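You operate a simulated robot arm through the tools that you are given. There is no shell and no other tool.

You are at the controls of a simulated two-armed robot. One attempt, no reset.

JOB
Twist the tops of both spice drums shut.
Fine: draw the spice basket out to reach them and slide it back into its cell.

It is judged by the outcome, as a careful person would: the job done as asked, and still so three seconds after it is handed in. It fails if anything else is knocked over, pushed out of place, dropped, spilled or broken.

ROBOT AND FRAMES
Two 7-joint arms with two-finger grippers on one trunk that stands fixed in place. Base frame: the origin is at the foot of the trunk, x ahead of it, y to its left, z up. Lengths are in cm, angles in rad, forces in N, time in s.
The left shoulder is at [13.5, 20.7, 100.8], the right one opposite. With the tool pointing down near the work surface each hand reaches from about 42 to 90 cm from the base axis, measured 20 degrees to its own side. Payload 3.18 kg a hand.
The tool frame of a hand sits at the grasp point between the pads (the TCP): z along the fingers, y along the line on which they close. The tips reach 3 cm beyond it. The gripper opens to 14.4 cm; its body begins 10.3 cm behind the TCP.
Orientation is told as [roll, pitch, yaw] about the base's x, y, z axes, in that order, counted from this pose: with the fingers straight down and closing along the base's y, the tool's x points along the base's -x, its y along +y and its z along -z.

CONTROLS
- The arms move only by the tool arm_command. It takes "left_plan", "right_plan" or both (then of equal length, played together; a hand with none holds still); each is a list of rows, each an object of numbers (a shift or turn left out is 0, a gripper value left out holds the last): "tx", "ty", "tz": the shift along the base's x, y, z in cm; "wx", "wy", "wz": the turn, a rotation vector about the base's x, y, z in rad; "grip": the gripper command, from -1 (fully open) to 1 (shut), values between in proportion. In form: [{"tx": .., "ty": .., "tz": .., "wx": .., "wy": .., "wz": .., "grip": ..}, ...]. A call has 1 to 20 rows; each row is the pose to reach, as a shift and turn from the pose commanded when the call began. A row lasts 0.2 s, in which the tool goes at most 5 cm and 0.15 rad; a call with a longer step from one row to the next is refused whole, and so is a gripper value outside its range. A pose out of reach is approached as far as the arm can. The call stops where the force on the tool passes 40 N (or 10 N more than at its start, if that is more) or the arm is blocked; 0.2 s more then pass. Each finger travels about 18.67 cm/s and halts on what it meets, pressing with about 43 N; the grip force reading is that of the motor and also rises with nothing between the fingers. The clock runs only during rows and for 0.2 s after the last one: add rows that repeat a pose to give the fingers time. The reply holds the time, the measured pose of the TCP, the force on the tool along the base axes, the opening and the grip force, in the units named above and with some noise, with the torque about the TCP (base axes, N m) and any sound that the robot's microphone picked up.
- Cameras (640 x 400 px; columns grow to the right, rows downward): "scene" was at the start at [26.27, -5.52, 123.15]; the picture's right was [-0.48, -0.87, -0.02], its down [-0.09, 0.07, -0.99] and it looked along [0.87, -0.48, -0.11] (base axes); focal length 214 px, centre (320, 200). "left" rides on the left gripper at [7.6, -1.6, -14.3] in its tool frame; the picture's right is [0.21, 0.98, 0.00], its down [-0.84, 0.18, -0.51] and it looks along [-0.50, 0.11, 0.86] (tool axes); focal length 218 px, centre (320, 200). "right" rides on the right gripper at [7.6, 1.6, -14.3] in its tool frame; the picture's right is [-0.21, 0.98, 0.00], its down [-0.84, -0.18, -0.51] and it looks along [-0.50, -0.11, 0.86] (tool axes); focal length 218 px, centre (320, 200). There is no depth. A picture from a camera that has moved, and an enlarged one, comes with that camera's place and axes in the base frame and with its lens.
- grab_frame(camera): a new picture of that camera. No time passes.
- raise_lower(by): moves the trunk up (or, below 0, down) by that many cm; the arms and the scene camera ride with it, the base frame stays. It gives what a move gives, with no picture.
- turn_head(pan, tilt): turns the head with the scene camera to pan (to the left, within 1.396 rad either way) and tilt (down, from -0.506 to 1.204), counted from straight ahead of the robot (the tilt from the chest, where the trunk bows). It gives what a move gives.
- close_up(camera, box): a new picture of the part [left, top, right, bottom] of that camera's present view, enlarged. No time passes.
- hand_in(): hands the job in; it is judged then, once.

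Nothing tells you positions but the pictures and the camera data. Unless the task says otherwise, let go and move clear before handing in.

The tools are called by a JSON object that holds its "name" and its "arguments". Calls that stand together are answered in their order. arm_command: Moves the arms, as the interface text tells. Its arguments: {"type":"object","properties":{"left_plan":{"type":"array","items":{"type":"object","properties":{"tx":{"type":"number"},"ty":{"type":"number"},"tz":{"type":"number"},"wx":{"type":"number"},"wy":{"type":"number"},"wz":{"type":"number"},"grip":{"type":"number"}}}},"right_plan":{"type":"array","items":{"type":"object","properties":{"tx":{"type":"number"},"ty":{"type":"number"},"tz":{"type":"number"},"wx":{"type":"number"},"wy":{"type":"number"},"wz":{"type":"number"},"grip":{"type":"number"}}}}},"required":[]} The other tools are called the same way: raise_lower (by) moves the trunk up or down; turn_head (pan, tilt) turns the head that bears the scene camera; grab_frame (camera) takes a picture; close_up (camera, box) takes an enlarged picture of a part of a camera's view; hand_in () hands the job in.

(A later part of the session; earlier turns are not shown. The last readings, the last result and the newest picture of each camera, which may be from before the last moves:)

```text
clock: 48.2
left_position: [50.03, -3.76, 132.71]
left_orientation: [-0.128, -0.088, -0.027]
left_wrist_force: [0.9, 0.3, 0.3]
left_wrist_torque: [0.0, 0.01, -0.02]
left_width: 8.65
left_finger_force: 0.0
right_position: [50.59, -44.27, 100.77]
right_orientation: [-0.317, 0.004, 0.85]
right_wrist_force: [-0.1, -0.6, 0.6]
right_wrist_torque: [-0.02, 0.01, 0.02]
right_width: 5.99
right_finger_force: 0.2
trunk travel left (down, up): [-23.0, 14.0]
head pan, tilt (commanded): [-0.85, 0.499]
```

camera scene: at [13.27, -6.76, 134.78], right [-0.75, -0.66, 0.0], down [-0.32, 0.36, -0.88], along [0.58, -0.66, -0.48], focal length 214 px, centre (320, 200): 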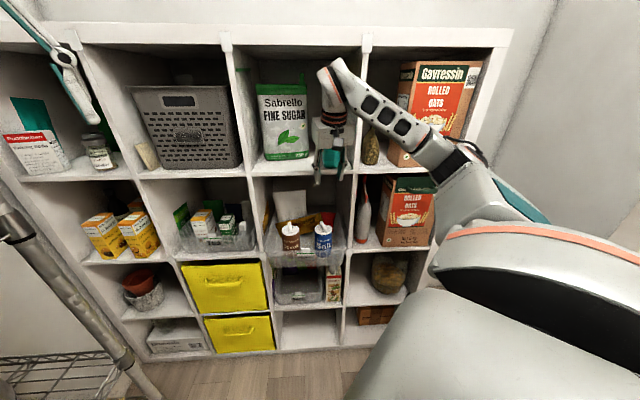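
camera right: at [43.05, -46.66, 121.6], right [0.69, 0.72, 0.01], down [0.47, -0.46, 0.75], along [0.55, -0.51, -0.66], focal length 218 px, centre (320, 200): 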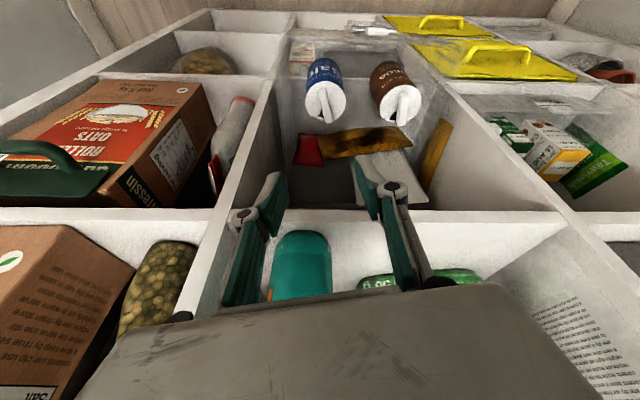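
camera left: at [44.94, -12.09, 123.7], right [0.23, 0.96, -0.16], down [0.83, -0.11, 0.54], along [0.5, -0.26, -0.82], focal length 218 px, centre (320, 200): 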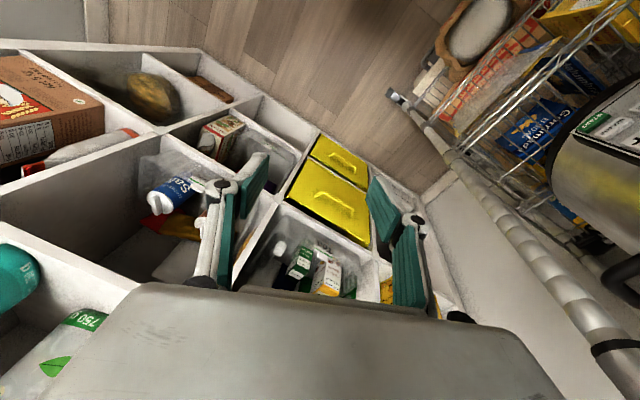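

Back at a comfortable pose. Now I'll rotate on about the tool axis toward yaw ≈ 2.5, well clear of the shelf.

{"name": "arm_command", "arguments": {"right_plan": [{"wx": -0.033, "wy": 0.029, "wz": 0.133}, {"wx": -0.0655, "wy": 0.0577, "wz": 0.266}, {"wx": -0.098, "wy": 0.0865, "wz": 0.399}, {"wx": -0.131, "wy": 0.115, "wz": 0.532}, {"wx": -0.164, "wy": 0.144, "wz": 0.665}, {"wx": -0.1965, "wy": 0.173, "wz": 0.798}, {"wx": -0.229, "wy": 0.202, "wz": 0.931}, {"wx": -0.262, "wy": 0.231, "wz": 1.064}, {"wx": -0.295, "wy": 0.26, "wz": 1.197}, {"wx": -0.3275, "wy": 0.288, "wz": 1.33}, {"wx": -0.36, "wy": 0.317, "wz": 1.463}, {"wx": -0.393, "wy": 0.346, "wz": 1.596}, {"wx": -0.393, "wy": 0.346, "wz": 1.596}]}}

{"name": "grab_frame", "arguments": {"camera": "scene"}}

{"name": "grab_frame", "arguments": {"camera": "right"}}

```text
clock: 51.0
left_position: [49.98, -3.84, 132.76]
left_orientation: [-0.128, -0.088, -0.025]
left_wrist_force: [-0.5, 0.3, -0.5]
left_wrist_torque: [-0.02, 0.02, 0.01]
left_width: 8.65
left_finger_force: 0.2
right_position: [50.56, -44.21, 100.89]
right_orientation: [0.035, 0.32, 2.536]
right_wrist_force: [0.1, 0.0, 0.0]
right_wrist_torque: [-0.02, -0.02, 0.01]
right_width: 6.02
right_finger_force: 0.0
trunk travel left (down, up): [-23.0, 14.0]
head pan, tilt (commanded): [-0.85, 0.499]
```

```text
taken
camera scene: at [13.25, -6.77, 134.79], right [-0.75, -0.66, 0.0], down [-0.32, 0.36, -0.88], along [0.58, -0.66, -0.48], focal length 214 px, centre (320, 200)
```

scene: 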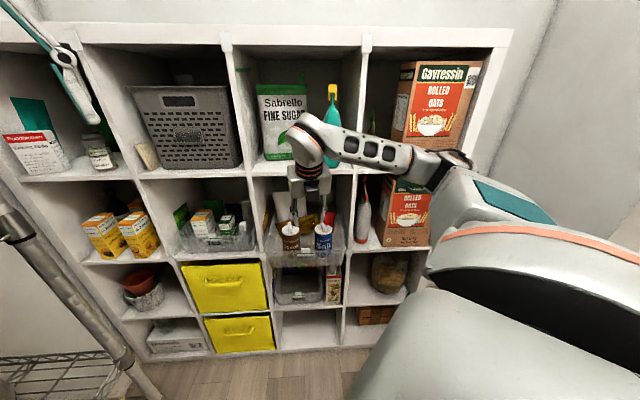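

```text
taken
camera right: at [52.06, -46.62, 116.79], right [-0.73, -0.68, -0.03], down [-0.67, 0.71, 0.21], along [-0.12, 0.18, -0.98], focal length 218 px, centre (320, 200)
```

right: 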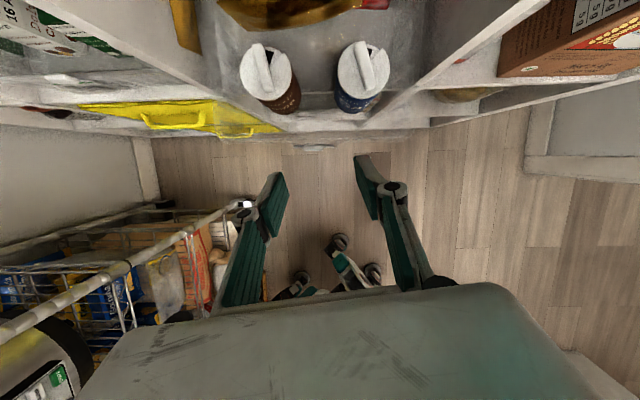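

Reached exactly, and this camera now looks almost straight down on both tops. Zooming in.

{"name": "close_up", "arguments": {"camera": "right", "box": [230, 30, 400, 120]}}

{"name": "close_up", "arguments": {"camera": "right", "box": [235, 35, 305, 105]}}

{"name": "close_up", "arguments": {"camera": "right", "box": [330, 35, 400, 105]}}

```text
3.76 times, centred on (315, 75) of right
camera zoom: at [52.06, -46.62, 116.79], right [-0.73, -0.68, -0.03], down [-0.67, 0.71, 0.21], along [-0.12, 0.18, -0.98], focal length 822 px, centre (339, 671)
```

zoom: 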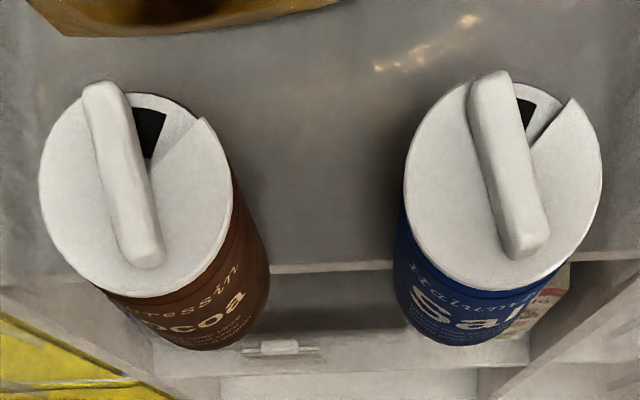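

```text
5.71 times, centred on (270, 70) of right
camera zoom: at [52.06, -46.62, 116.79], right [-0.73, -0.68, -0.03], down [-0.67, 0.71, 0.21], along [-0.12, 0.18, -0.98], focal length 1247 px, centre (606, 943)
```

zoom: 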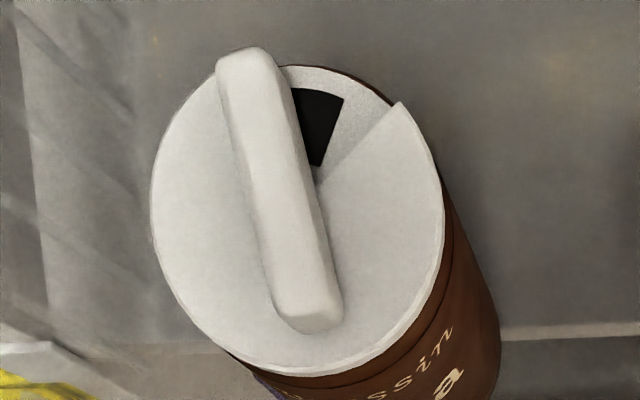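

```text
5.71 times, centred on (365, 70) of right
camera zoom: at [52.06, -46.62, 116.79], right [-0.73, -0.68, -0.03], down [-0.67, 0.71, 0.21], along [-0.12, 0.18, -0.98], focal length 1247 px, centre (63, 943)
```

zoom: 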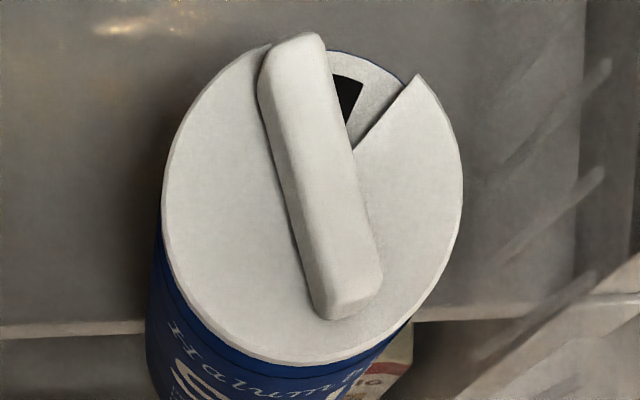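

The view from above confirms it. The bars run at about -35° (cocoa) and -32° (salt), with tops centred near [64.7, -48.4] and [55.7, -57.1]. I'll tilt the hand to about 38° along the bar so the camera clears the upper board, and approach the cocoa bar first.

{"name": "arm_command", "arguments": {"right_plan": [{"tx": 2, "ty": -0.2, "tz": -0.5, "wx": -0.05, "wy": -0.07, "grip": 0.4}, {"tx": 4.5, "ty": -0.4, "tz": -1.5, "wx": -0.1, "wy": -0.145}, {"tx": 7, "ty": -0.6, "tz": -3.3, "wx": -0.15, "wy": -0.215}, {"tx": 9, "ty": -0.8, "tz": -4.9, "wx": -0.193, "wy": -0.279}, {"tx": 9, "ty": -0.8, "tz": -4.9, "wx": -0.193, "wy": -0.279}]}}

{"name": "grab_frame", "arguments": {"camera": "right"}}

{"name": "close_up", "arguments": {"camera": "scene", "box": [245, 160, 355, 270]}}

```text
clock: 52.2
left_position: [50.13, -3.93, 132.63]
left_orientation: [-0.127, -0.09, -0.027]
left_wrist_force: [0.0, 0.8, -0.1]
left_wrist_torque: [-0.02, -0.01, 0.0]
left_width: 8.61
left_finger_force: 0.0
right_position: [59.62, -45.02, 95.99]
right_orientation: [0.033, 0.66, 2.534]
right_wrist_force: [0.4, 0.3, 0.0]
right_wrist_torque: [0.01, 0.01, 0.01]
right_width: 4.36
right_finger_force: 0.1
trunk travel left (down, up): [-23.0, 14.0]
head pan, tilt (commanded): [-0.85, 0.499]
```

```text
taken
camera right: at [56.55, -44.31, 111.88], right [-0.71, -0.7, -0.1], down [-0.69, 0.72, -0.12], along [0.16, -0.02, -0.99], focal length 218 px, centre (320, 200)
```

right: 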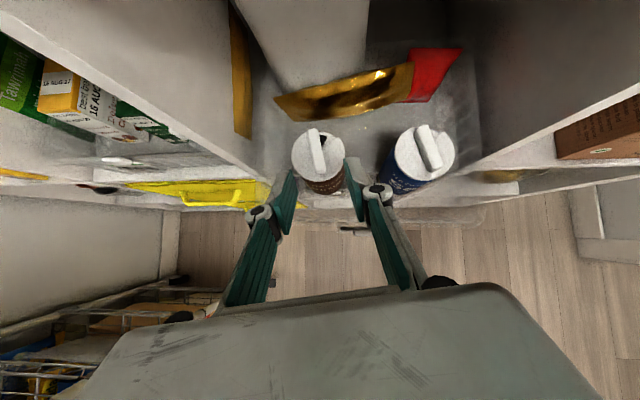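

```text
3.64 times, centred on (300, 215) of scene
camera zoom: at [13.24, -6.79, 134.79], right [-0.75, -0.66, 0.0], down [-0.32, 0.36, -0.88], along [0.58, -0.66, -0.48], focal length 780 px, centre (393, 146)
```

zoom: 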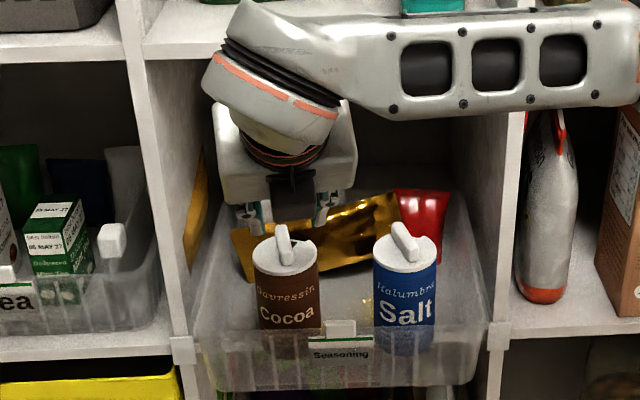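

{"name": "close_up", "arguments": {"camera": "right", "box": [270, 100, 370, 220]}}

```text
3.33 times, centred on (320, 160) of right
camera zoom: at [56.55, -44.31, 111.88], right [-0.71, -0.7, -0.1], down [-0.69, 0.72, -0.12], along [0.16, -0.02, -0.99], focal length 728 px, centre (320, 333)
```

zoom: 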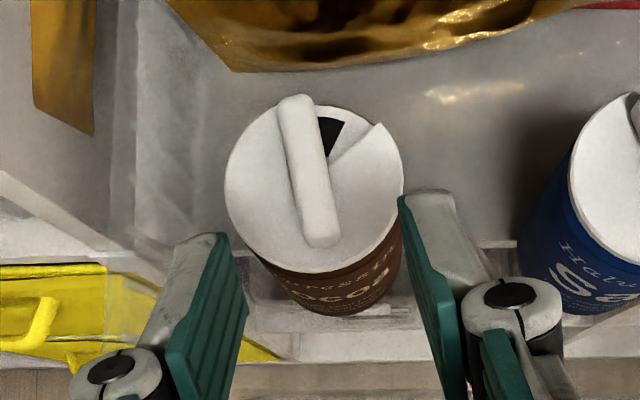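

The axis is aimed right at the bar. Descending along the tool axis.

{"name": "arm_command", "arguments": {"right_plan": [{"tx": 1.0, "ty": -0.7, "tz": -1.6}, {"tx": 2.0, "ty": -1.4, "tz": -3.2}, {"tx": 3.0, "ty": -2.1, "tz": -4.8}, {"tx": 3.0, "ty": -2.1, "tz": -4.8}]}}

{"name": "close_up", "arguments": {"camera": "right", "box": [250, 90, 390, 230]}}

{"name": "close_up", "arguments": {"camera": "scene", "box": [255, 190, 325, 250]}}

```text
clock: 53.2
left_position: [49.92, -3.83, 132.73]
left_orientation: [-0.13, -0.09, -0.026]
left_wrist_force: [-1.1, -0.5, 0.3]
left_wrist_torque: [0.02, -0.03, 0.02]
left_width: 8.63
left_finger_force: 0.0
right_position: [62.51, -46.96, 91.16]
right_orientation: [0.032, 0.661, 2.533]
right_wrist_force: [0.0, 0.0, -0.2]
right_wrist_torque: [0.02, 0.0, -0.01]
right_width: 4.33
right_finger_force: 0.1
trunk travel left (down, up): [-23.0, 14.0]
head pan, tilt (commanded): [-0.85, 0.499]
```

```text
2.86 times, centred on (320, 160) of right
camera zoom: at [59.56, -46.4, 107.08], right [-0.71, -0.7, -0.1], down [-0.69, 0.72, -0.12], along [0.16, -0.02, -0.99], focal length 624 px, centre (320, 314)
```

zoom: 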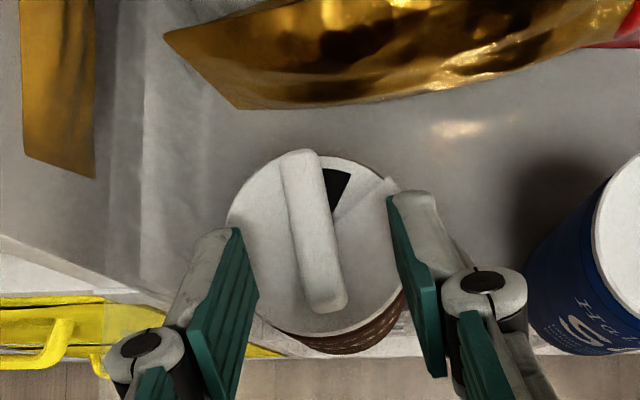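

```text
6.67 times, centred on (290, 220) of scene
camera zoom: at [13.21, -6.75, 134.8], right [-0.75, -0.66, 0.0], down [-0.32, 0.36, -0.88], along [0.58, -0.66, -0.48], focal length 1430 px, centre (520, 67)
```

zoom: 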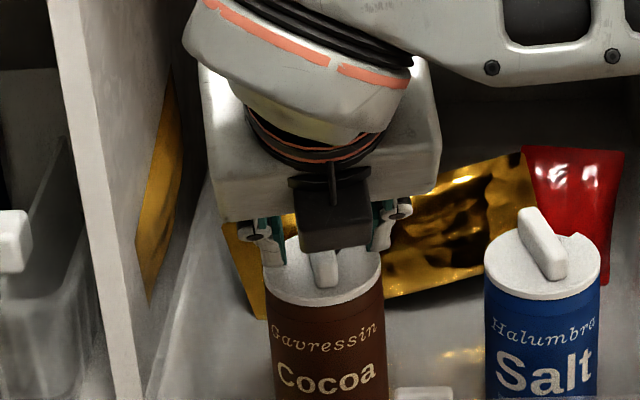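

{"name": "arm_command", "arguments": {"right_plan": [{"tx": 0.5, "ty": -0.38, "tz": -0.8}, {"tx": 1.0, "ty": -0.76, "tz": -1.55}, {"tx": 1.0, "ty": -0.76, "tz": -1.55}]}}

{"name": "close_up", "arguments": {"camera": "right", "box": [250, 90, 390, 230]}}

{"name": "close_up", "arguments": {"camera": "scene", "box": [265, 210, 315, 245]}}

```text
clock: 54.0
left_position: [50.03, -3.83, 132.84]
left_orientation: [-0.131, -0.09, -0.026]
left_wrist_force: [0.0, 0.1, -0.9]
left_wrist_torque: [0.01, -0.05, 0.01]
left_width: 8.64
left_finger_force: 0.0
right_position: [63.58, -47.75, 89.51]
right_orientation: [0.034, 0.661, 2.534]
right_wrist_force: [-1.8, -0.1, 5.8]
right_wrist_torque: [0.08, -0.04, 0.01]
right_width: 4.32
right_finger_force: 0.0
trunk travel left (down, up): [-23.0, 14.0]
head pan, tilt (commanded): [-0.85, 0.499]
```

```text
2.86 times, centred on (320, 160) of right
camera zoom: at [60.51, -47.1, 105.57], right [-0.71, -0.7, -0.1], down [-0.69, 0.72, -0.12], along [0.16, -0.01, -0.99], focal length 624 px, centre (320, 314)
```

zoom: 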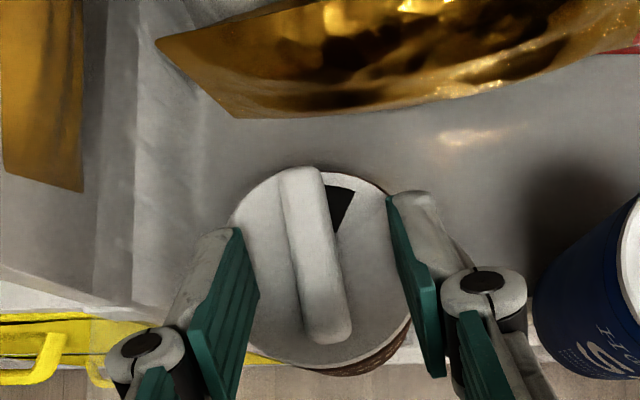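

```text
11.43 times, centred on (290, 228) of scene
camera zoom: at [13.2, -6.74, 134.8], right [-0.75, -0.66, 0.0], down [-0.32, 0.36, -0.88], along [0.58, -0.66, -0.48], focal length 2451 px, centre (663, -114)
```

zoom: 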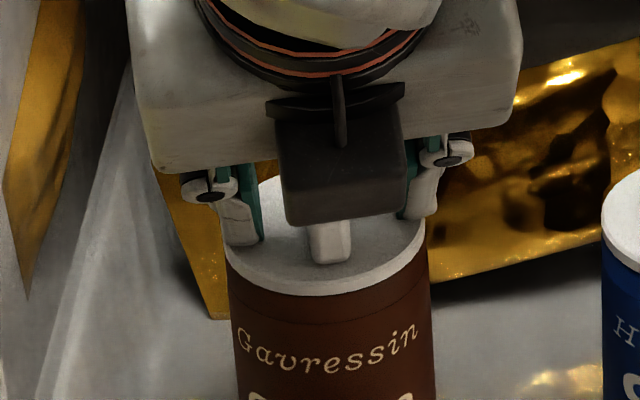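

Light contact with the top (about 6 N), so the tips are at the lid surface. I'll lift 0.3 cm and close on the bar.

{"name": "arm_command", "arguments": {"right_plan": [{"tz": 0.3}, {"tz": 0.3, "grip": 0.7}, {"tz": 0.3, "grip": 1}, {"tz": 0.3, "grip": 1}, {"tz": 0.3, "grip": 1}]}}

{"name": "close_up", "arguments": {"camera": "right", "box": [250, 90, 390, 230]}}

{"name": "close_up", "arguments": {"camera": "scene", "box": [265, 210, 315, 245]}}

```text
clock: 55.2
left_position: [50.03, -3.87, 132.66]
left_orientation: [-0.128, -0.088, -0.025]
left_wrist_force: [0.4, 0.3, -0.3]
left_wrist_torque: [-0.01, -0.02, 0.0]
left_width: 8.67
left_finger_force: 0.1
right_position: [63.57, -47.74, 89.81]
right_orientation: [0.033, 0.657, 2.535]
right_wrist_force: [-0.5, 1.2, -0.3]
right_wrist_torque: [0.07, 0.02, -0.03]
right_width: 1.21
right_finger_force: 41.6
trunk travel left (down, up): [-23.0, 14.0]
head pan, tilt (commanded): [-0.85, 0.499]
```

```text
2.86 times, centred on (320, 160) of right
camera zoom: at [60.56, -47.15, 105.77], right [-0.71, -0.7, -0.1], down [-0.69, 0.72, -0.12], along [0.16, -0.01, -0.99], focal length 624 px, centre (320, 314)
```

zoom: 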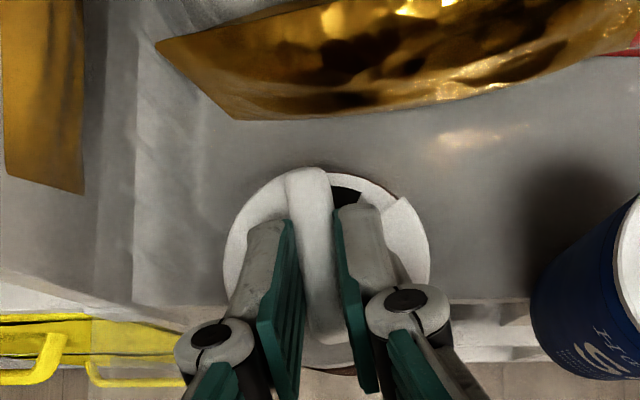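

```text
11.43 times, centred on (290, 228) of scene
camera zoom: at [13.27, -6.78, 134.78], right [-0.75, -0.66, 0.0], down [-0.32, 0.36, -0.88], along [0.58, -0.66, -0.48], focal length 2451 px, centre (663, -114)
```

zoom: 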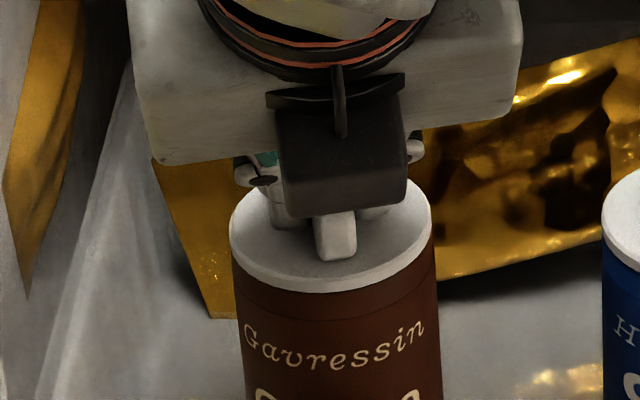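

The bar is pinched (1.2 cm at 42 N). Now a small clockwise twist of 0.24 rad about the top's own axis, to feel the torque and see whether the lid turns on the drum.

{"name": "arm_command", "arguments": {"right_plan": [{"tx": 0.094, "ty": 0.116, "wz": -0.12}, {"tx": 0.2, "ty": 0.219, "wz": -0.24}, {"tx": 0.2, "ty": 0.219, "wz": -0.24}]}}

{"name": "close_up", "arguments": {"camera": "right", "box": [250, 90, 390, 230]}}

{"name": "close_up", "arguments": {"camera": "scene", "box": [255, 210, 325, 265]}}

```text
clock: 56.0
left_position: [50.16, -3.89, 132.64]
left_orientation: [-0.126, -0.088, -0.024]
left_wrist_force: [-0.1, -0.6, -0.1]
left_wrist_torque: [0.03, 0.03, 0.02]
left_width: 8.64
left_finger_force: 0.1
right_position: [63.72, -47.62, 89.87]
right_orientation: [0.033, 0.659, 2.291]
right_wrist_force: [-1.3, -0.1, -0.4]
right_wrist_torque: [0.02, 0.0, 0.03]
right_width: 1.14
right_finger_force: 41.9
trunk travel left (down, up): [-23.0, 14.0]
head pan, tilt (commanded): [-0.85, 0.499]
```

```text
2.86 times, centred on (320, 160) of right
camera zoom: at [60.96, -46.32, 105.79], right [-0.86, -0.51, -0.1], down [-0.49, 0.86, -0.12], along [0.15, -0.05, -0.99], focal length 624 px, centre (320, 314)
```

zoom: 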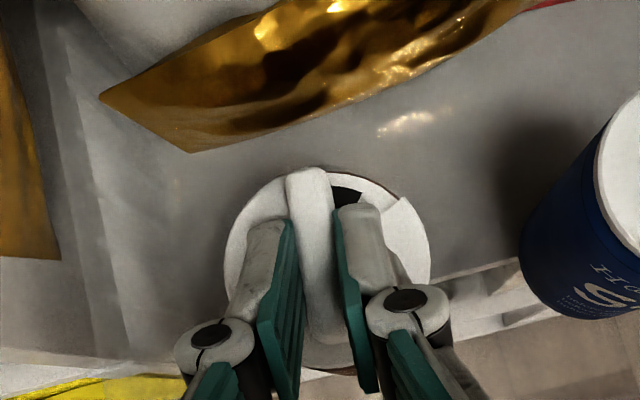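

```text
7.27 times, centred on (290, 238) of scene
camera zoom: at [13.26, -6.78, 134.79], right [-0.75, -0.66, 0.0], down [-0.32, 0.36, -0.88], along [0.58, -0.66, -0.48], focal length 1560 px, centre (538, -73)
```

zoom: 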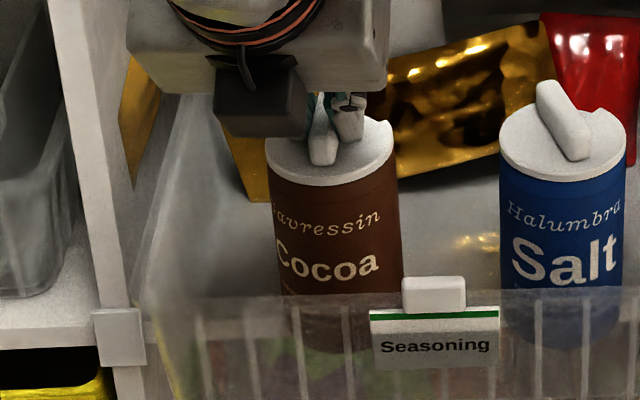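

The drum turned together with its lid: the label moved and the hole didn't. So the lid's friction beats the drum's grip on the basket floor. I'll turn it back, then press down while twisting to load the drum's base.

{"name": "arm_command", "arguments": {"right_plan": [{"tx": -0.1, "ty": -0.1, "wz": 0.12}, {"tx": -0.2, "ty": -0.219, "wz": 0.24}, {"tx": -0.2, "ty": -0.219, "wz": 0.24, "tz": -0.2}, {"tx": -0.2, "ty": -0.219, "wz": 0.24, "tz": -0.4}, {"tx": -0.2, "ty": -0.219, "wz": 0.24, "tz": -0.4}]}}

```text
clock: 57.2
left_position: [49.93, -3.93, 132.85]
left_orientation: [-0.13, -0.09, -0.025]
left_wrist_force: [-0.3, 0.4, 0.3]
left_wrist_torque: [-0.02, -0.03, 0.01]
left_width: 8.63
left_finger_force: 0.1
right_position: [63.5, -47.81, 89.71]
right_orientation: [0.03, 0.662, 2.532]
right_wrist_force: [-0.9, -0.3, 10.5]
right_wrist_torque: [0.15, -0.04, 0.0]
right_width: 1.17
right_finger_force: 41.9
trunk travel left (down, up): [-23.0, 14.0]
head pan, tilt (commanded): [-0.85, 0.499]
```

10 N at this depth. I'll press a bit more, to about 22 N, then try a small clockwise twist and read the torque.

{"name": "arm_command", "arguments": {"right_plan": [{"tz": -0.2}, {"tz": -0.35}, {"tx": 0.05, "ty": 0.06, "tz": -0.35, "wz": -0.06}, {"tx": 0.094, "ty": 0.116, "tz": -0.35, "wz": -0.12}, {"tx": 0.145, "ty": 0.17, "tz": -0.35, "wz": -0.18}, {"tx": 0.2, "ty": 0.219, "tz": -0.35, "wz": -0.24}]}}

{"name": "close_up", "arguments": {"camera": "right", "box": [250, 90, 390, 230]}}

{"name": "close_up", "arguments": {"camera": "scene", "box": [255, 210, 325, 265]}}

```text
clock: 58.6
left_position: [49.83, -3.71, 132.82]
left_orientation: [-0.129, -0.089, -0.026]
left_wrist_force: [0.4, 0.8, 0.1]
left_wrist_torque: [-0.02, -0.01, 0.0]
left_width: 8.63
left_finger_force: 0.2
right_position: [63.75, -47.65, 89.7]
right_orientation: [0.025, 0.668, 2.289]
right_wrist_force: [0.1, -7.4, 34.1]
right_wrist_torque: [-0.58, -0.55, -0.04]
right_width: 1.19
right_finger_force: 42.1
trunk travel left (down, up): [-23.0, 14.0]
head pan, tilt (commanded): [-0.85, 0.499]
```

```text
2.86 times, centred on (320, 160) of right
camera zoom: at [60.79, -46.24, 105.64], right [-0.85, -0.51, -0.11], down [-0.49, 0.86, -0.13], along [0.16, -0.06, -0.99], focal length 624 px, centre (320, 314)
```

zoom: 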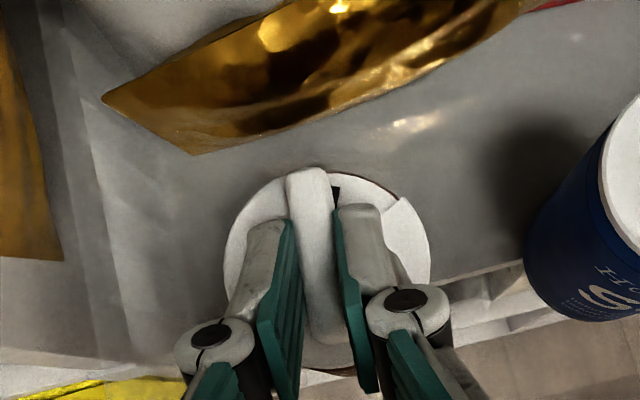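

```text
7.27 times, centred on (290, 238) of scene
camera zoom: at [12.95, -6.61, 134.84], right [-0.75, -0.66, 0.0], down [-0.31, 0.36, -0.88], along [0.58, -0.66, -0.48], focal length 1560 px, centre (538, -73)
```

zoom: 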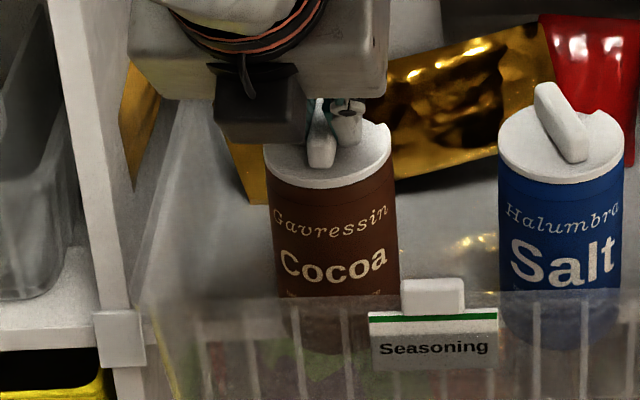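

Pressing works: the label stayed facing forward while the lid turned clockwise and the hole sliver shrank. I'll continue clockwise with slightly less pressure.

{"name": "arm_command", "arguments": {"right_plan": [{"tz": 0.1}, {"tx": 0.058, "ty": 0.047, "tz": 0.1, "wz": -0.06}, {"tx": 0.118, "ty": 0.09, "tz": 0.1, "wz": -0.12}, {"tx": 0.181, "ty": 0.13, "tz": 0.1, "wz": -0.18}, {"tx": 0.247, "ty": 0.166, "tz": 0.1, "wz": -0.24}, {"tx": 0.314, "ty": 0.197, "tz": 0.1, "wz": -0.3}, {"tx": 0.383, "ty": 0.225, "tz": 0.1, "wz": -0.36}]}}

{"name": "close_up", "arguments": {"camera": "right", "box": [250, 90, 390, 230]}}

{"name": "close_up", "arguments": {"camera": "scene", "box": [255, 210, 325, 265]}}

```text
clock: 60.2
left_position: [49.96, -3.79, 132.82]
left_orientation: [-0.13, -0.09, -0.027]
left_wrist_force: [-0.1, -0.4, -0.1]
left_wrist_torque: [-0.02, -0.03, 0.01]
left_width: 8.62
left_finger_force: 0.1
right_position: [64.14, -47.23, 89.86]
right_orientation: [0.024, 0.668, 1.928]
right_wrist_force: [7.0, -3.4, 32.0]
right_wrist_torque: [-0.93, -0.65, 0.09]
right_width: 1.19
right_finger_force: 41.8
trunk travel left (down, up): [-23.0, 14.0]
head pan, tilt (commanded): [-0.85, 0.499]
```

```text
2.86 times, centred on (320, 160) of right
camera zoom: at [61.78, -45.07, 105.6], right [-0.98, -0.18, -0.11], down [-0.16, 0.98, -0.13], along [0.13, -0.11, -0.99], focal length 624 px, centre (320, 314)
```

zoom: 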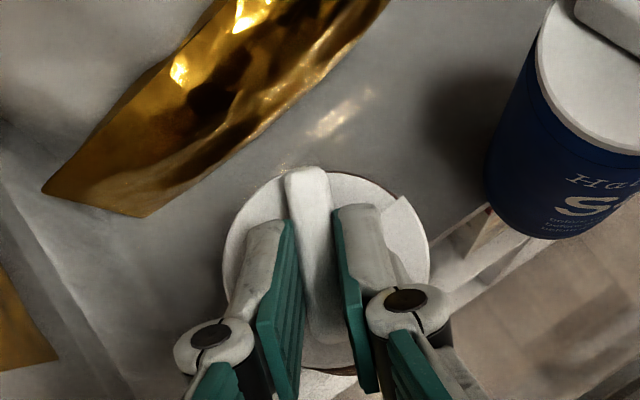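

```text
7.27 times, centred on (290, 238) of scene
camera zoom: at [13.04, -6.59, 134.83], right [-0.75, -0.66, 0.0], down [-0.31, 0.36, -0.88], along [0.58, -0.66, -0.48], focal length 1560 px, centre (538, -73)
```

zoom: 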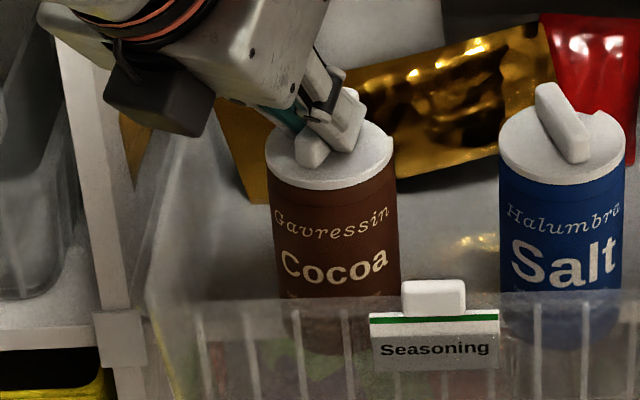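

The lid turns freely on the drum and the hole is out of sight under the bar. I'll continue another 0.36 rad, watching for an end stop.

{"name": "arm_command", "arguments": {"right_plan": [{"tx": 0.07, "ty": 0.023, "wz": -0.06}, {"tx": 0.1425, "ty": 0.0427, "wz": -0.12}, {"tx": 0.215, "ty": 0.057, "wz": -0.18}, {"tx": 0.289, "ty": 0.068, "wz": -0.24}, {"tx": 0.363, "ty": 0.074, "wz": -0.3}, {"tx": 0.438, "ty": 0.076, "wz": -0.36}]}}

{"name": "close_up", "arguments": {"camera": "right", "box": [250, 90, 390, 230]}}

{"name": "close_up", "arguments": {"camera": "scene", "box": [255, 210, 325, 265]}}

```text
clock: 61.6
left_position: [49.98, -3.71, 132.68]
left_orientation: [-0.131, -0.089, -0.026]
left_wrist_force: [-0.2, 0.2, -0.1]
left_wrist_torque: [-0.01, 0.0, 0.05]
left_width: 8.62
left_finger_force: 0.1
right_position: [64.52, -47.31, 89.66]
right_orientation: [0.025, 0.663, 1.569]
right_wrist_force: [9.2, 2.8, 30.6]
right_wrist_torque: [-0.25, -0.44, 0.13]
right_width: 1.19
right_finger_force: 42.3
trunk travel left (down, up): [-23.0, 14.0]
head pan, tilt (commanded): [-0.85, 0.499]
```

```text
2.86 times, centred on (320, 160) of right
camera zoom: at [63.18, -44.45, 105.61], right [-0.98, 0.18, -0.11], down [0.19, 0.97, -0.12], along [0.08, -0.14, -0.99], focal length 624 px, centre (320, 314)
```

zoom: 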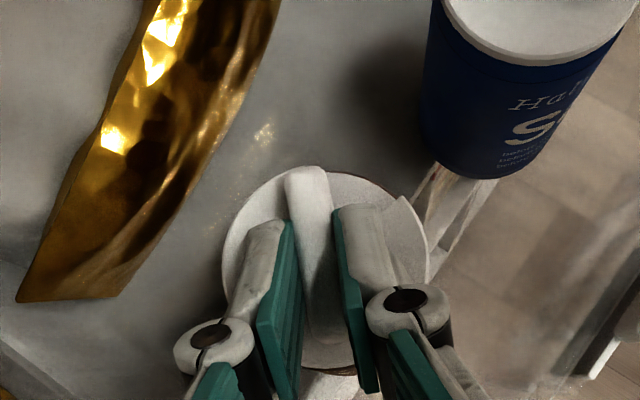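

```text
7.27 times, centred on (290, 238) of scene
camera zoom: at [13.08, -6.54, 134.82], right [-0.75, -0.66, 0.0], down [-0.31, 0.36, -0.88], along [0.58, -0.66, -0.48], focal length 1560 px, centre (538, -73)
```

zoom: 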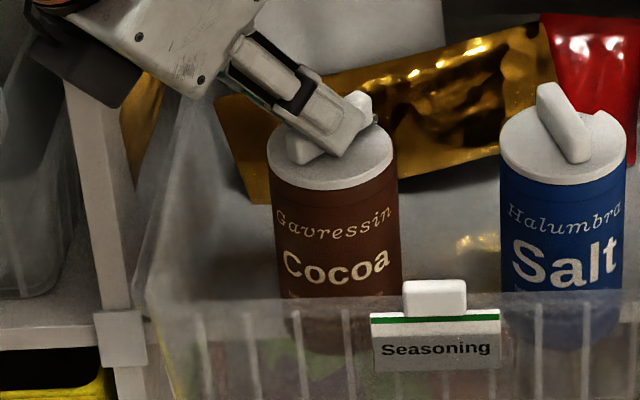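

The lid has turned about 0.96 rad with the drum holding still. I'll continue until it stops, or until there's clearly ample overlap.

{"name": "arm_command", "arguments": {"right_plan": [{"tx": 0.074, "ty": -0.003, "wz": -0.06}, {"tx": 0.148, "ty": -0.01, "wz": -0.12}, {"tx": 0.222, "ty": -0.022, "wz": -0.18}, {"tx": 0.295, "ty": -0.038, "wz": -0.24}]}}

{"name": "close_up", "arguments": {"camera": "right", "box": [250, 90, 390, 230]}}

{"name": "close_up", "arguments": {"camera": "scene", "box": [255, 210, 325, 265]}}

```text
clock: 62.6
left_position: [49.87, -3.61, 132.79]
left_orientation: [-0.13, -0.089, -0.027]
left_wrist_force: [0.0, 0.1, -0.3]
left_wrist_torque: [0.01, -0.02, 0.01]
left_width: 8.64
left_finger_force: 0.0
right_position: [64.77, -47.35, 89.55]
right_orientation: [0.025, 0.66, 1.328]
right_wrist_force: [9.7, 0.8, 31.7]
right_wrist_torque: [-0.36, -0.52, 0.14]
right_width: 1.19
right_finger_force: 41.7
trunk travel left (down, up): [-23.0, 14.0]
head pan, tilt (commanded): [-0.85, 0.499]
```

```text
2.86 times, centred on (320, 160) of right
camera zoom: at [64.08, -44.29, 105.6], right [-0.91, 0.41, -0.11], down [0.42, 0.9, -0.12], along [0.05, -0.15, -0.99], focal length 624 px, centre (320, 314)
```

zoom: 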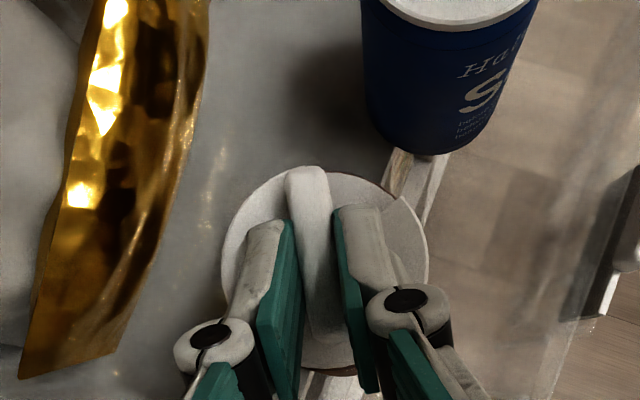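

```text
7.27 times, centred on (290, 238) of scene
camera zoom: at [13.06, -6.55, 134.83], right [-0.75, -0.66, 0.0], down [-0.31, 0.36, -0.88], along [0.58, -0.66, -0.48], focal length 1560 px, centre (538, -73)
```

zoom: 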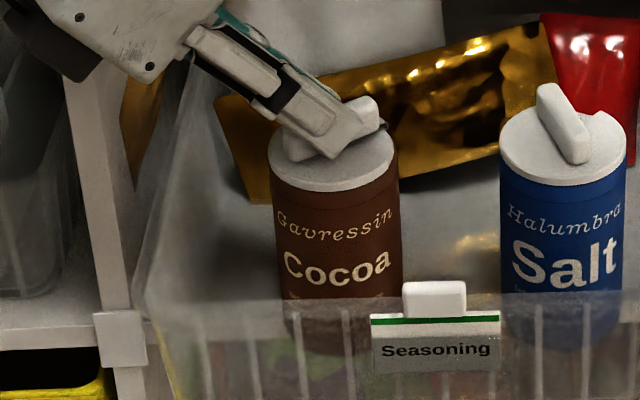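

The lid has now turned 1.2 rad with no stop felt, and the drum stayed put. The palm is getting close to the left post, so I'll release here, back out upward and outward, and inspect.

{"name": "arm_command", "arguments": {"right_plan": [{"tz": 0.25}, {"tz": 0.45}, {"tz": 0.45, "grip": 0.7}, {"tz": 0.45, "grip": 0.4}, {"tz": 0.45, "grip": 0.4}]}}

{"name": "close_up", "arguments": {"camera": "right", "box": [250, 90, 390, 230]}}

```text
clock: 63.8
left_position: [50.1, -3.87, 132.7]
left_orientation: [-0.128, -0.089, -0.027]
left_wrist_force: [0.5, -0.2, -0.9]
left_wrist_torque: [-0.01, -0.02, 0.0]
left_width: 8.65
left_finger_force: 0.0
right_position: [64.79, -47.4, 89.45]
right_orientation: [0.035, 0.66, 1.336]
right_wrist_force: [1.2, -0.4, 1.6]
right_wrist_torque: [0.01, -0.08, 0.0]
right_width: 3.95
right_finger_force: 4.5
trunk travel left (down, up): [-23.0, 14.0]
head pan, tilt (commanded): [-0.85, 0.499]
```

```text
2.86 times, centred on (320, 160) of right
camera zoom: at [64.18, -44.45, 105.53], right [-0.91, 0.41, -0.1], down [0.42, 0.9, -0.12], along [0.04, -0.15, -0.99], focal length 624 px, centre (320, 314)
```

zoom: 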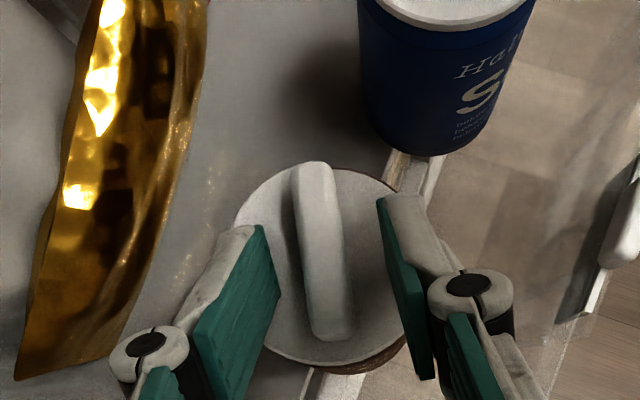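

No dark hole visible in the cut-out now. Backing out.

{"name": "arm_command", "arguments": {"right_plan": [{"tx": -0.2, "ty": 0.3, "tz": 1.2}, {"tx": -0.6, "ty": 0.9, "tz": 3}, {"tx": -1.5, "ty": 2, "tz": 5}, {"tx": -3, "ty": 3.5, "tz": 7}, {"tx": -5, "ty": 5.5, "tz": 9}, {"tx": -7, "ty": 7, "tz": 11}, {"tx": -7, "ty": 7, "tz": 11}]}}

{"name": "grab_frame", "arguments": {"camera": "right"}}

{"name": "close_up", "arguments": {"camera": "scene", "box": [245, 190, 355, 270]}}

```text
clock: 65.4
left_position: [50.06, -3.9, 132.62]
left_orientation: [-0.128, -0.088, -0.026]
left_wrist_force: [0.2, 0.2, -0.3]
left_wrist_torque: [-0.02, 0.04, 0.0]
left_width: 8.63
left_finger_force: 0.0
right_position: [57.78, -40.37, 100.78]
right_orientation: [0.036, 0.658, 1.333]
right_wrist_force: [-0.2, 0.7, 0.4]
right_wrist_torque: [-0.01, 0.0, -0.01]
right_width: 4.33
right_finger_force: 0.0
trunk travel left (down, up): [-23.0, 14.0]
head pan, tilt (commanded): [-0.85, 0.499]
```

```text
taken
camera right: at [57.16, -37.39, 116.59], right [-0.91, 0.41, -0.1], down [0.42, 0.9, -0.12], along [0.04, -0.15, -0.99], focal length 218 px, centre (320, 200)
```

right: 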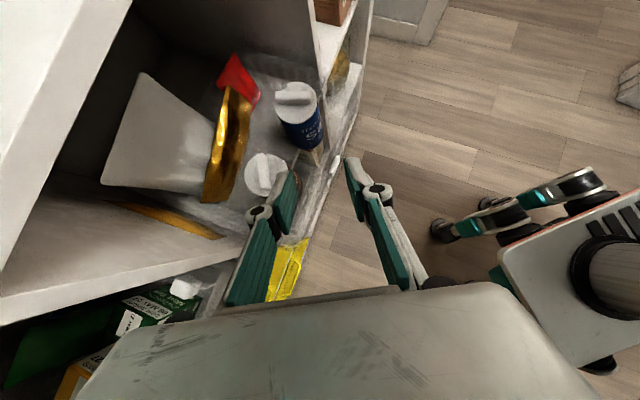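

```text
5.00 times, centred on (300, 230) of scene
camera zoom: at [13.31, -6.8, 134.76], right [-0.75, -0.66, 0.0], down [-0.32, 0.36, -0.88], along [0.58, -0.66, -0.48], focal length 1072 px, centre (420, 50)
```

zoom: 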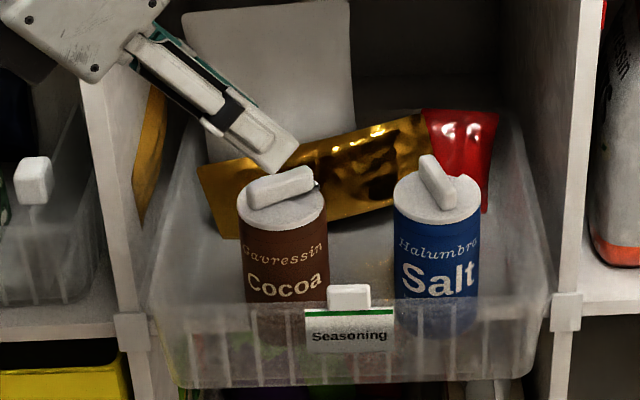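

{"name": "close_up", "arguments": {"camera": "scene", "box": [280, 215, 320, 240]}}

{"name": "close_up", "arguments": {"camera": "right", "box": [230, 70, 330, 210]}}

```text
16.00 times, centred on (300, 228) of scene
camera zoom: at [13.31, -6.8, 134.76], right [-0.75, -0.66, 0.0], down [-0.32, 0.36, -0.88], along [0.58, -0.66, -0.48], focal length 3432 px, centre (640, -240)
```

zoom: 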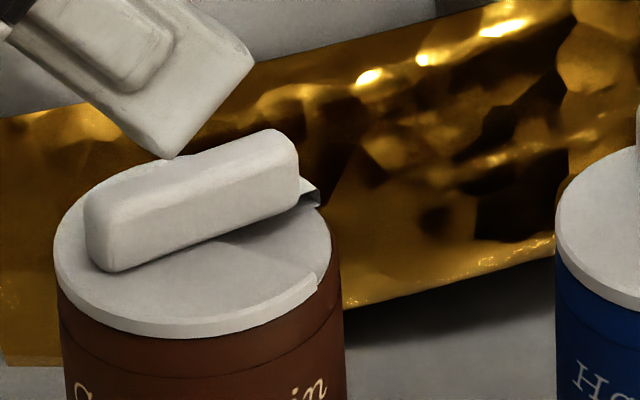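

```text
2.86 times, centred on (280, 140) of right
camera zoom: at [57.16, -37.39, 116.59], right [-0.91, 0.41, -0.1], down [0.42, 0.9, -0.12], along [0.04, -0.15, -0.99], focal length 624 px, centre (434, 371)
```

zoom: 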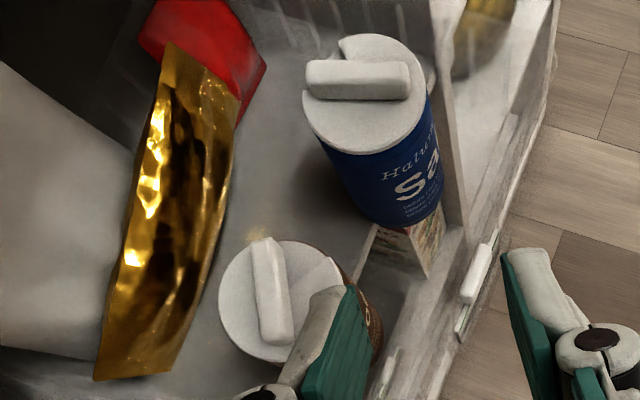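

The cocoa's hole is fully covered now, though I felt no stop or click. The salt drum has more room to turn in one go, so I'll do it next and learn whether there's an end stop. Moving over while rotating back to yaw 2.58.

{"name": "arm_command", "arguments": {"right_plan": [{"tx": -1.5, "ty": 0.5, "tz": 0.5, "wz": 0.13}, {"tx": -3, "ty": 0.5, "tz": 1, "wz": 0.27}, {"tx": -4.5, "ty": -0.5, "tz": 1, "wz": 0.41}, {"tx": -6, "ty": -2, "tz": 1, "wz": 0.55}, {"tx": -7, "ty": -4, "tz": 1, "wz": 0.69}, {"tx": -7.5, "ty": -6.5, "tz": 1, "wz": 0.83}, {"tx": -7.5, "ty": -9, "tz": 1, "wz": 0.97}, {"tx": -7.4, "ty": -11.5, "tz": 1, "wz": 1.11}, {"tx": -7.3, "ty": -13.4, "tz": 1, "wz": 1.247}, {"tx": -7.3, "ty": -13.4, "tz": 1, "wz": 1.247}]}}

{"name": "grab_frame", "arguments": {"camera": "right"}}

{"name": "grab_frame", "arguments": {"camera": "scene"}}

```text
clock: 67.6
left_position: [50.16, -3.87, 132.73]
left_orientation: [-0.131, -0.089, -0.026]
left_wrist_force: [0.0, -0.4, -0.6]
left_wrist_torque: [0.0, 0.02, 0.02]
left_width: 8.63
left_finger_force: 0.1
right_position: [50.36, -53.72, 101.82]
right_orientation: [0.036, 0.66, 2.582]
right_wrist_force: [0.1, -0.5, 0.4]
right_wrist_torque: [0.02, 0.0, -0.01]
right_width: 4.3
right_finger_force: 0.0
trunk travel left (down, up): [-23.0, 14.0]
head pan, tilt (commanded): [-0.85, 0.499]
```

```text
taken
camera right: at [47.44, -53.28, 117.75], right [-0.68, -0.73, -0.1], down [-0.72, 0.68, -0.12], along [0.16, -0.01, -0.99], focal length 218 px, centre (320, 200)
```

right: 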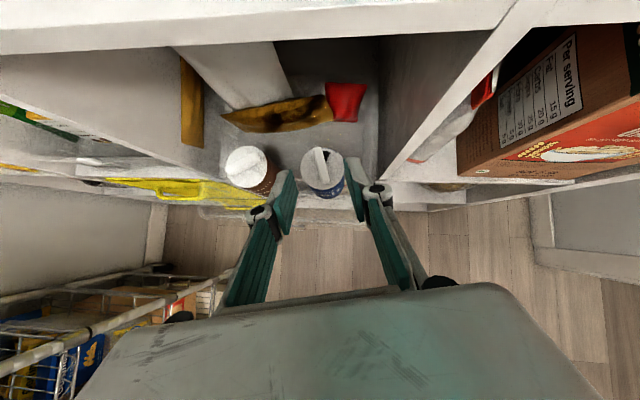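

```text
taken
camera scene: at [13.27, -6.75, 134.78], right [-0.75, -0.66, 0.0], down [-0.32, 0.36, -0.88], along [0.58, -0.66, -0.48], focal length 214 px, centre (320, 200)
```

scene: 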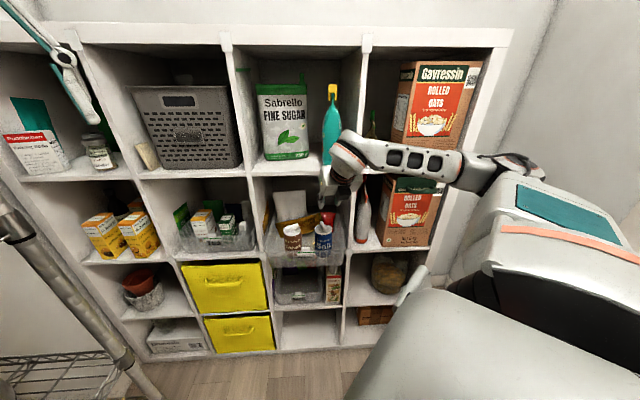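

Good view from above. I'll inspect both tops closely from here.

{"name": "close_up", "arguments": {"camera": "right", "box": [215, 130, 365, 220]}}

{"name": "close_up", "arguments": {"camera": "right", "box": [220, 140, 280, 200]}}

```text
4.27 times, centred on (290, 175) of right
camera zoom: at [47.44, -53.28, 117.75], right [-0.68, -0.73, -0.1], down [-0.72, 0.68, -0.12], along [0.16, -0.01, -0.99], focal length 931 px, centre (448, 307)
```

zoom: 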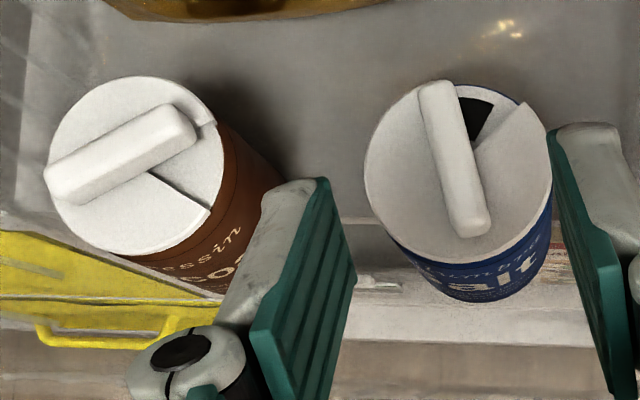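

```text
6.67 times, centred on (250, 170) of right
camera zoom: at [47.44, -53.28, 117.75], right [-0.68, -0.73, -0.1], down [-0.72, 0.68, -0.12], along [0.16, -0.01, -0.99], focal length 1455 px, centre (787, 400)
```

zoom: 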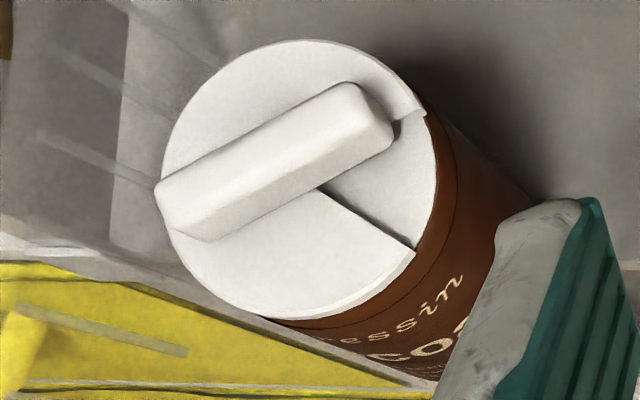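

The cocoa top is completely shut: its cut-out now shows only the solid white disc, with a good margin. Now the salt: its bar centre is about [55.8, -57.0], azimuth about -31°. Approaching.

{"name": "arm_command", "arguments": {"right_plan": [{"tx": 0.1, "ty": -0.05, "tz": -2.8, "wz": 0.02}, {"tx": 0.18, "ty": -0.09, "tz": -5.7, "wz": 0.025}, {"tx": 1.2, "ty": -0.75, "tz": -7.3, "wz": 0.025}, {"tx": 2.3, "ty": -1.4, "tz": -8.9, "wz": 0.025}, {"tx": 3.3, "ty": -2.0, "tz": -10.4, "wz": 0.025}, {"tx": 3.3, "ty": -2.0, "tz": -10.4, "wz": 0.025}]}}

{"name": "close_up", "arguments": {"camera": "right", "box": [250, 90, 390, 230]}}

{"name": "close_up", "arguments": {"camera": "scene", "box": [275, 190, 355, 260]}}

```text
clock: 69.0
left_position: [50.03, -3.82, 132.77]
left_orientation: [-0.13, -0.089, -0.026]
left_wrist_force: [-0.3, -0.8, 0.4]
left_wrist_torque: [-0.04, -0.02, -0.01]
left_width: 8.63
left_finger_force: 0.0
right_position: [53.68, -55.8, 91.36]
right_orientation: [0.033, 0.659, 2.605]
right_wrist_force: [0.3, -0.4, 0.6]
right_wrist_torque: [0.04, 0.03, 0.01]
right_width: 4.33
right_finger_force: 0.1
trunk travel left (down, up): [-23.0, 14.0]
head pan, tilt (commanded): [-0.85, 0.499]
```

```text
2.86 times, centred on (320, 160) of right
camera zoom: at [50.62, -55.35, 107.34], right [-0.66, -0.75, -0.1], down [-0.74, 0.67, -0.12], along [0.16, 0.0, -0.99], focal length 624 px, centre (320, 314)
```

zoom: 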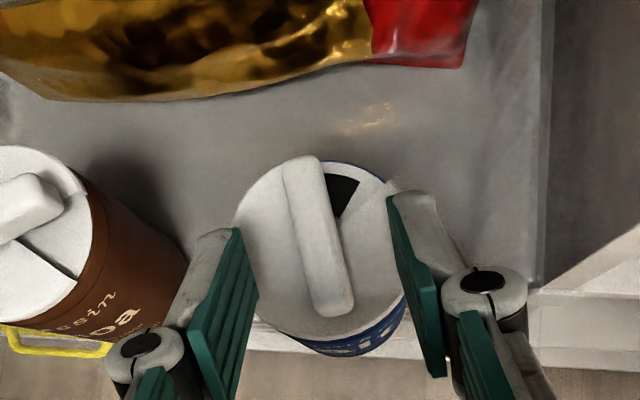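

```text
5.71 times, centred on (315, 225) of scene
camera zoom: at [13.22, -6.75, 134.8], right [-0.75, -0.66, 0.0], down [-0.32, 0.36, -0.88], along [0.58, -0.66, -0.48], focal length 1226 px, centre (349, 57)
```

zoom: 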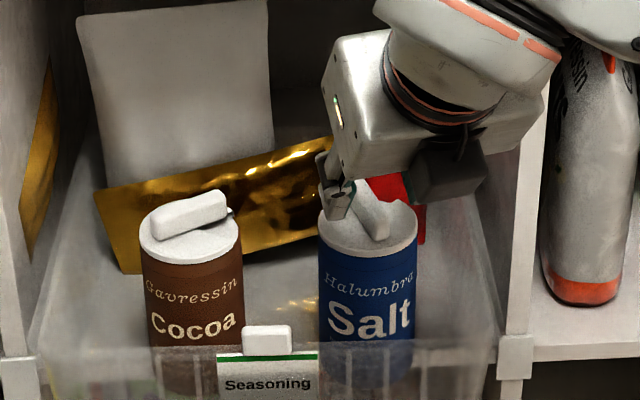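

{"name": "arm_command", "arguments": {"right_plan": [{"tx": 0.5, "ty": -0.3, "tz": -0.75}, {"tx": 1.0, "ty": -0.6, "tz": -1.5}, {"tx": 1.0, "ty": -0.6, "tz": -1.5}]}}

{"name": "close_up", "arguments": {"camera": "right", "box": [250, 90, 390, 230]}}

{"name": "close_up", "arguments": {"camera": "scene", "box": [305, 205, 355, 245]}}

```text
clock: 69.8
left_position: [50.02, -3.91, 132.76]
left_orientation: [-0.13, -0.088, -0.026]
left_wrist_force: [0.3, -0.5, 0.2]
left_wrist_torque: [-0.01, 0.0, 0.01]
left_width: 8.65
left_finger_force: 0.1
right_position: [54.82, -56.33, 89.91]
right_orientation: [0.033, 0.658, 2.606]
right_wrist_force: [1.1, 0.2, -0.4]
right_wrist_torque: [0.02, -0.01, 0.0]
right_width: 4.35
right_finger_force: 0.1
trunk travel left (down, up): [-23.0, 14.0]
head pan, tilt (commanded): [-0.85, 0.499]
```

```text
2.86 times, centred on (320, 160) of right
camera zoom: at [51.74, -55.99, 105.85], right [-0.66, -0.75, -0.1], down [-0.74, 0.67, -0.12], along [0.16, 0.0, -0.99], focal length 624 px, centre (320, 314)
```

zoom: 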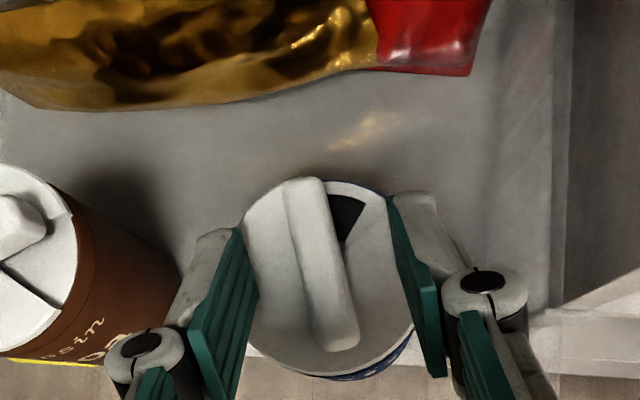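

```text
10.00 times, centred on (330, 225) of scene
camera zoom: at [13.24, -6.76, 134.79], right [-0.75, -0.66, 0.0], down [-0.32, 0.36, -0.88], along [0.58, -0.66, -0.48], focal length 2145 px, centre (220, -50)
```

zoom: 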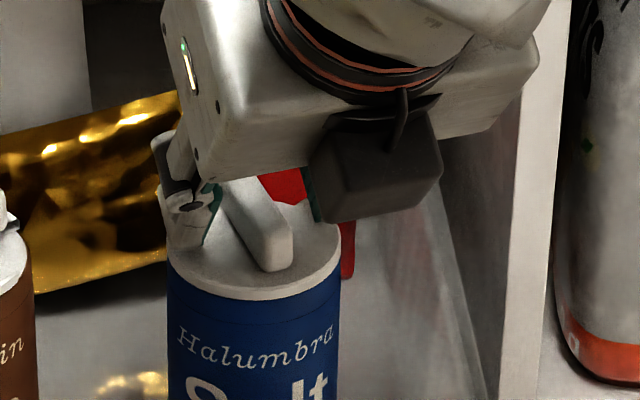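

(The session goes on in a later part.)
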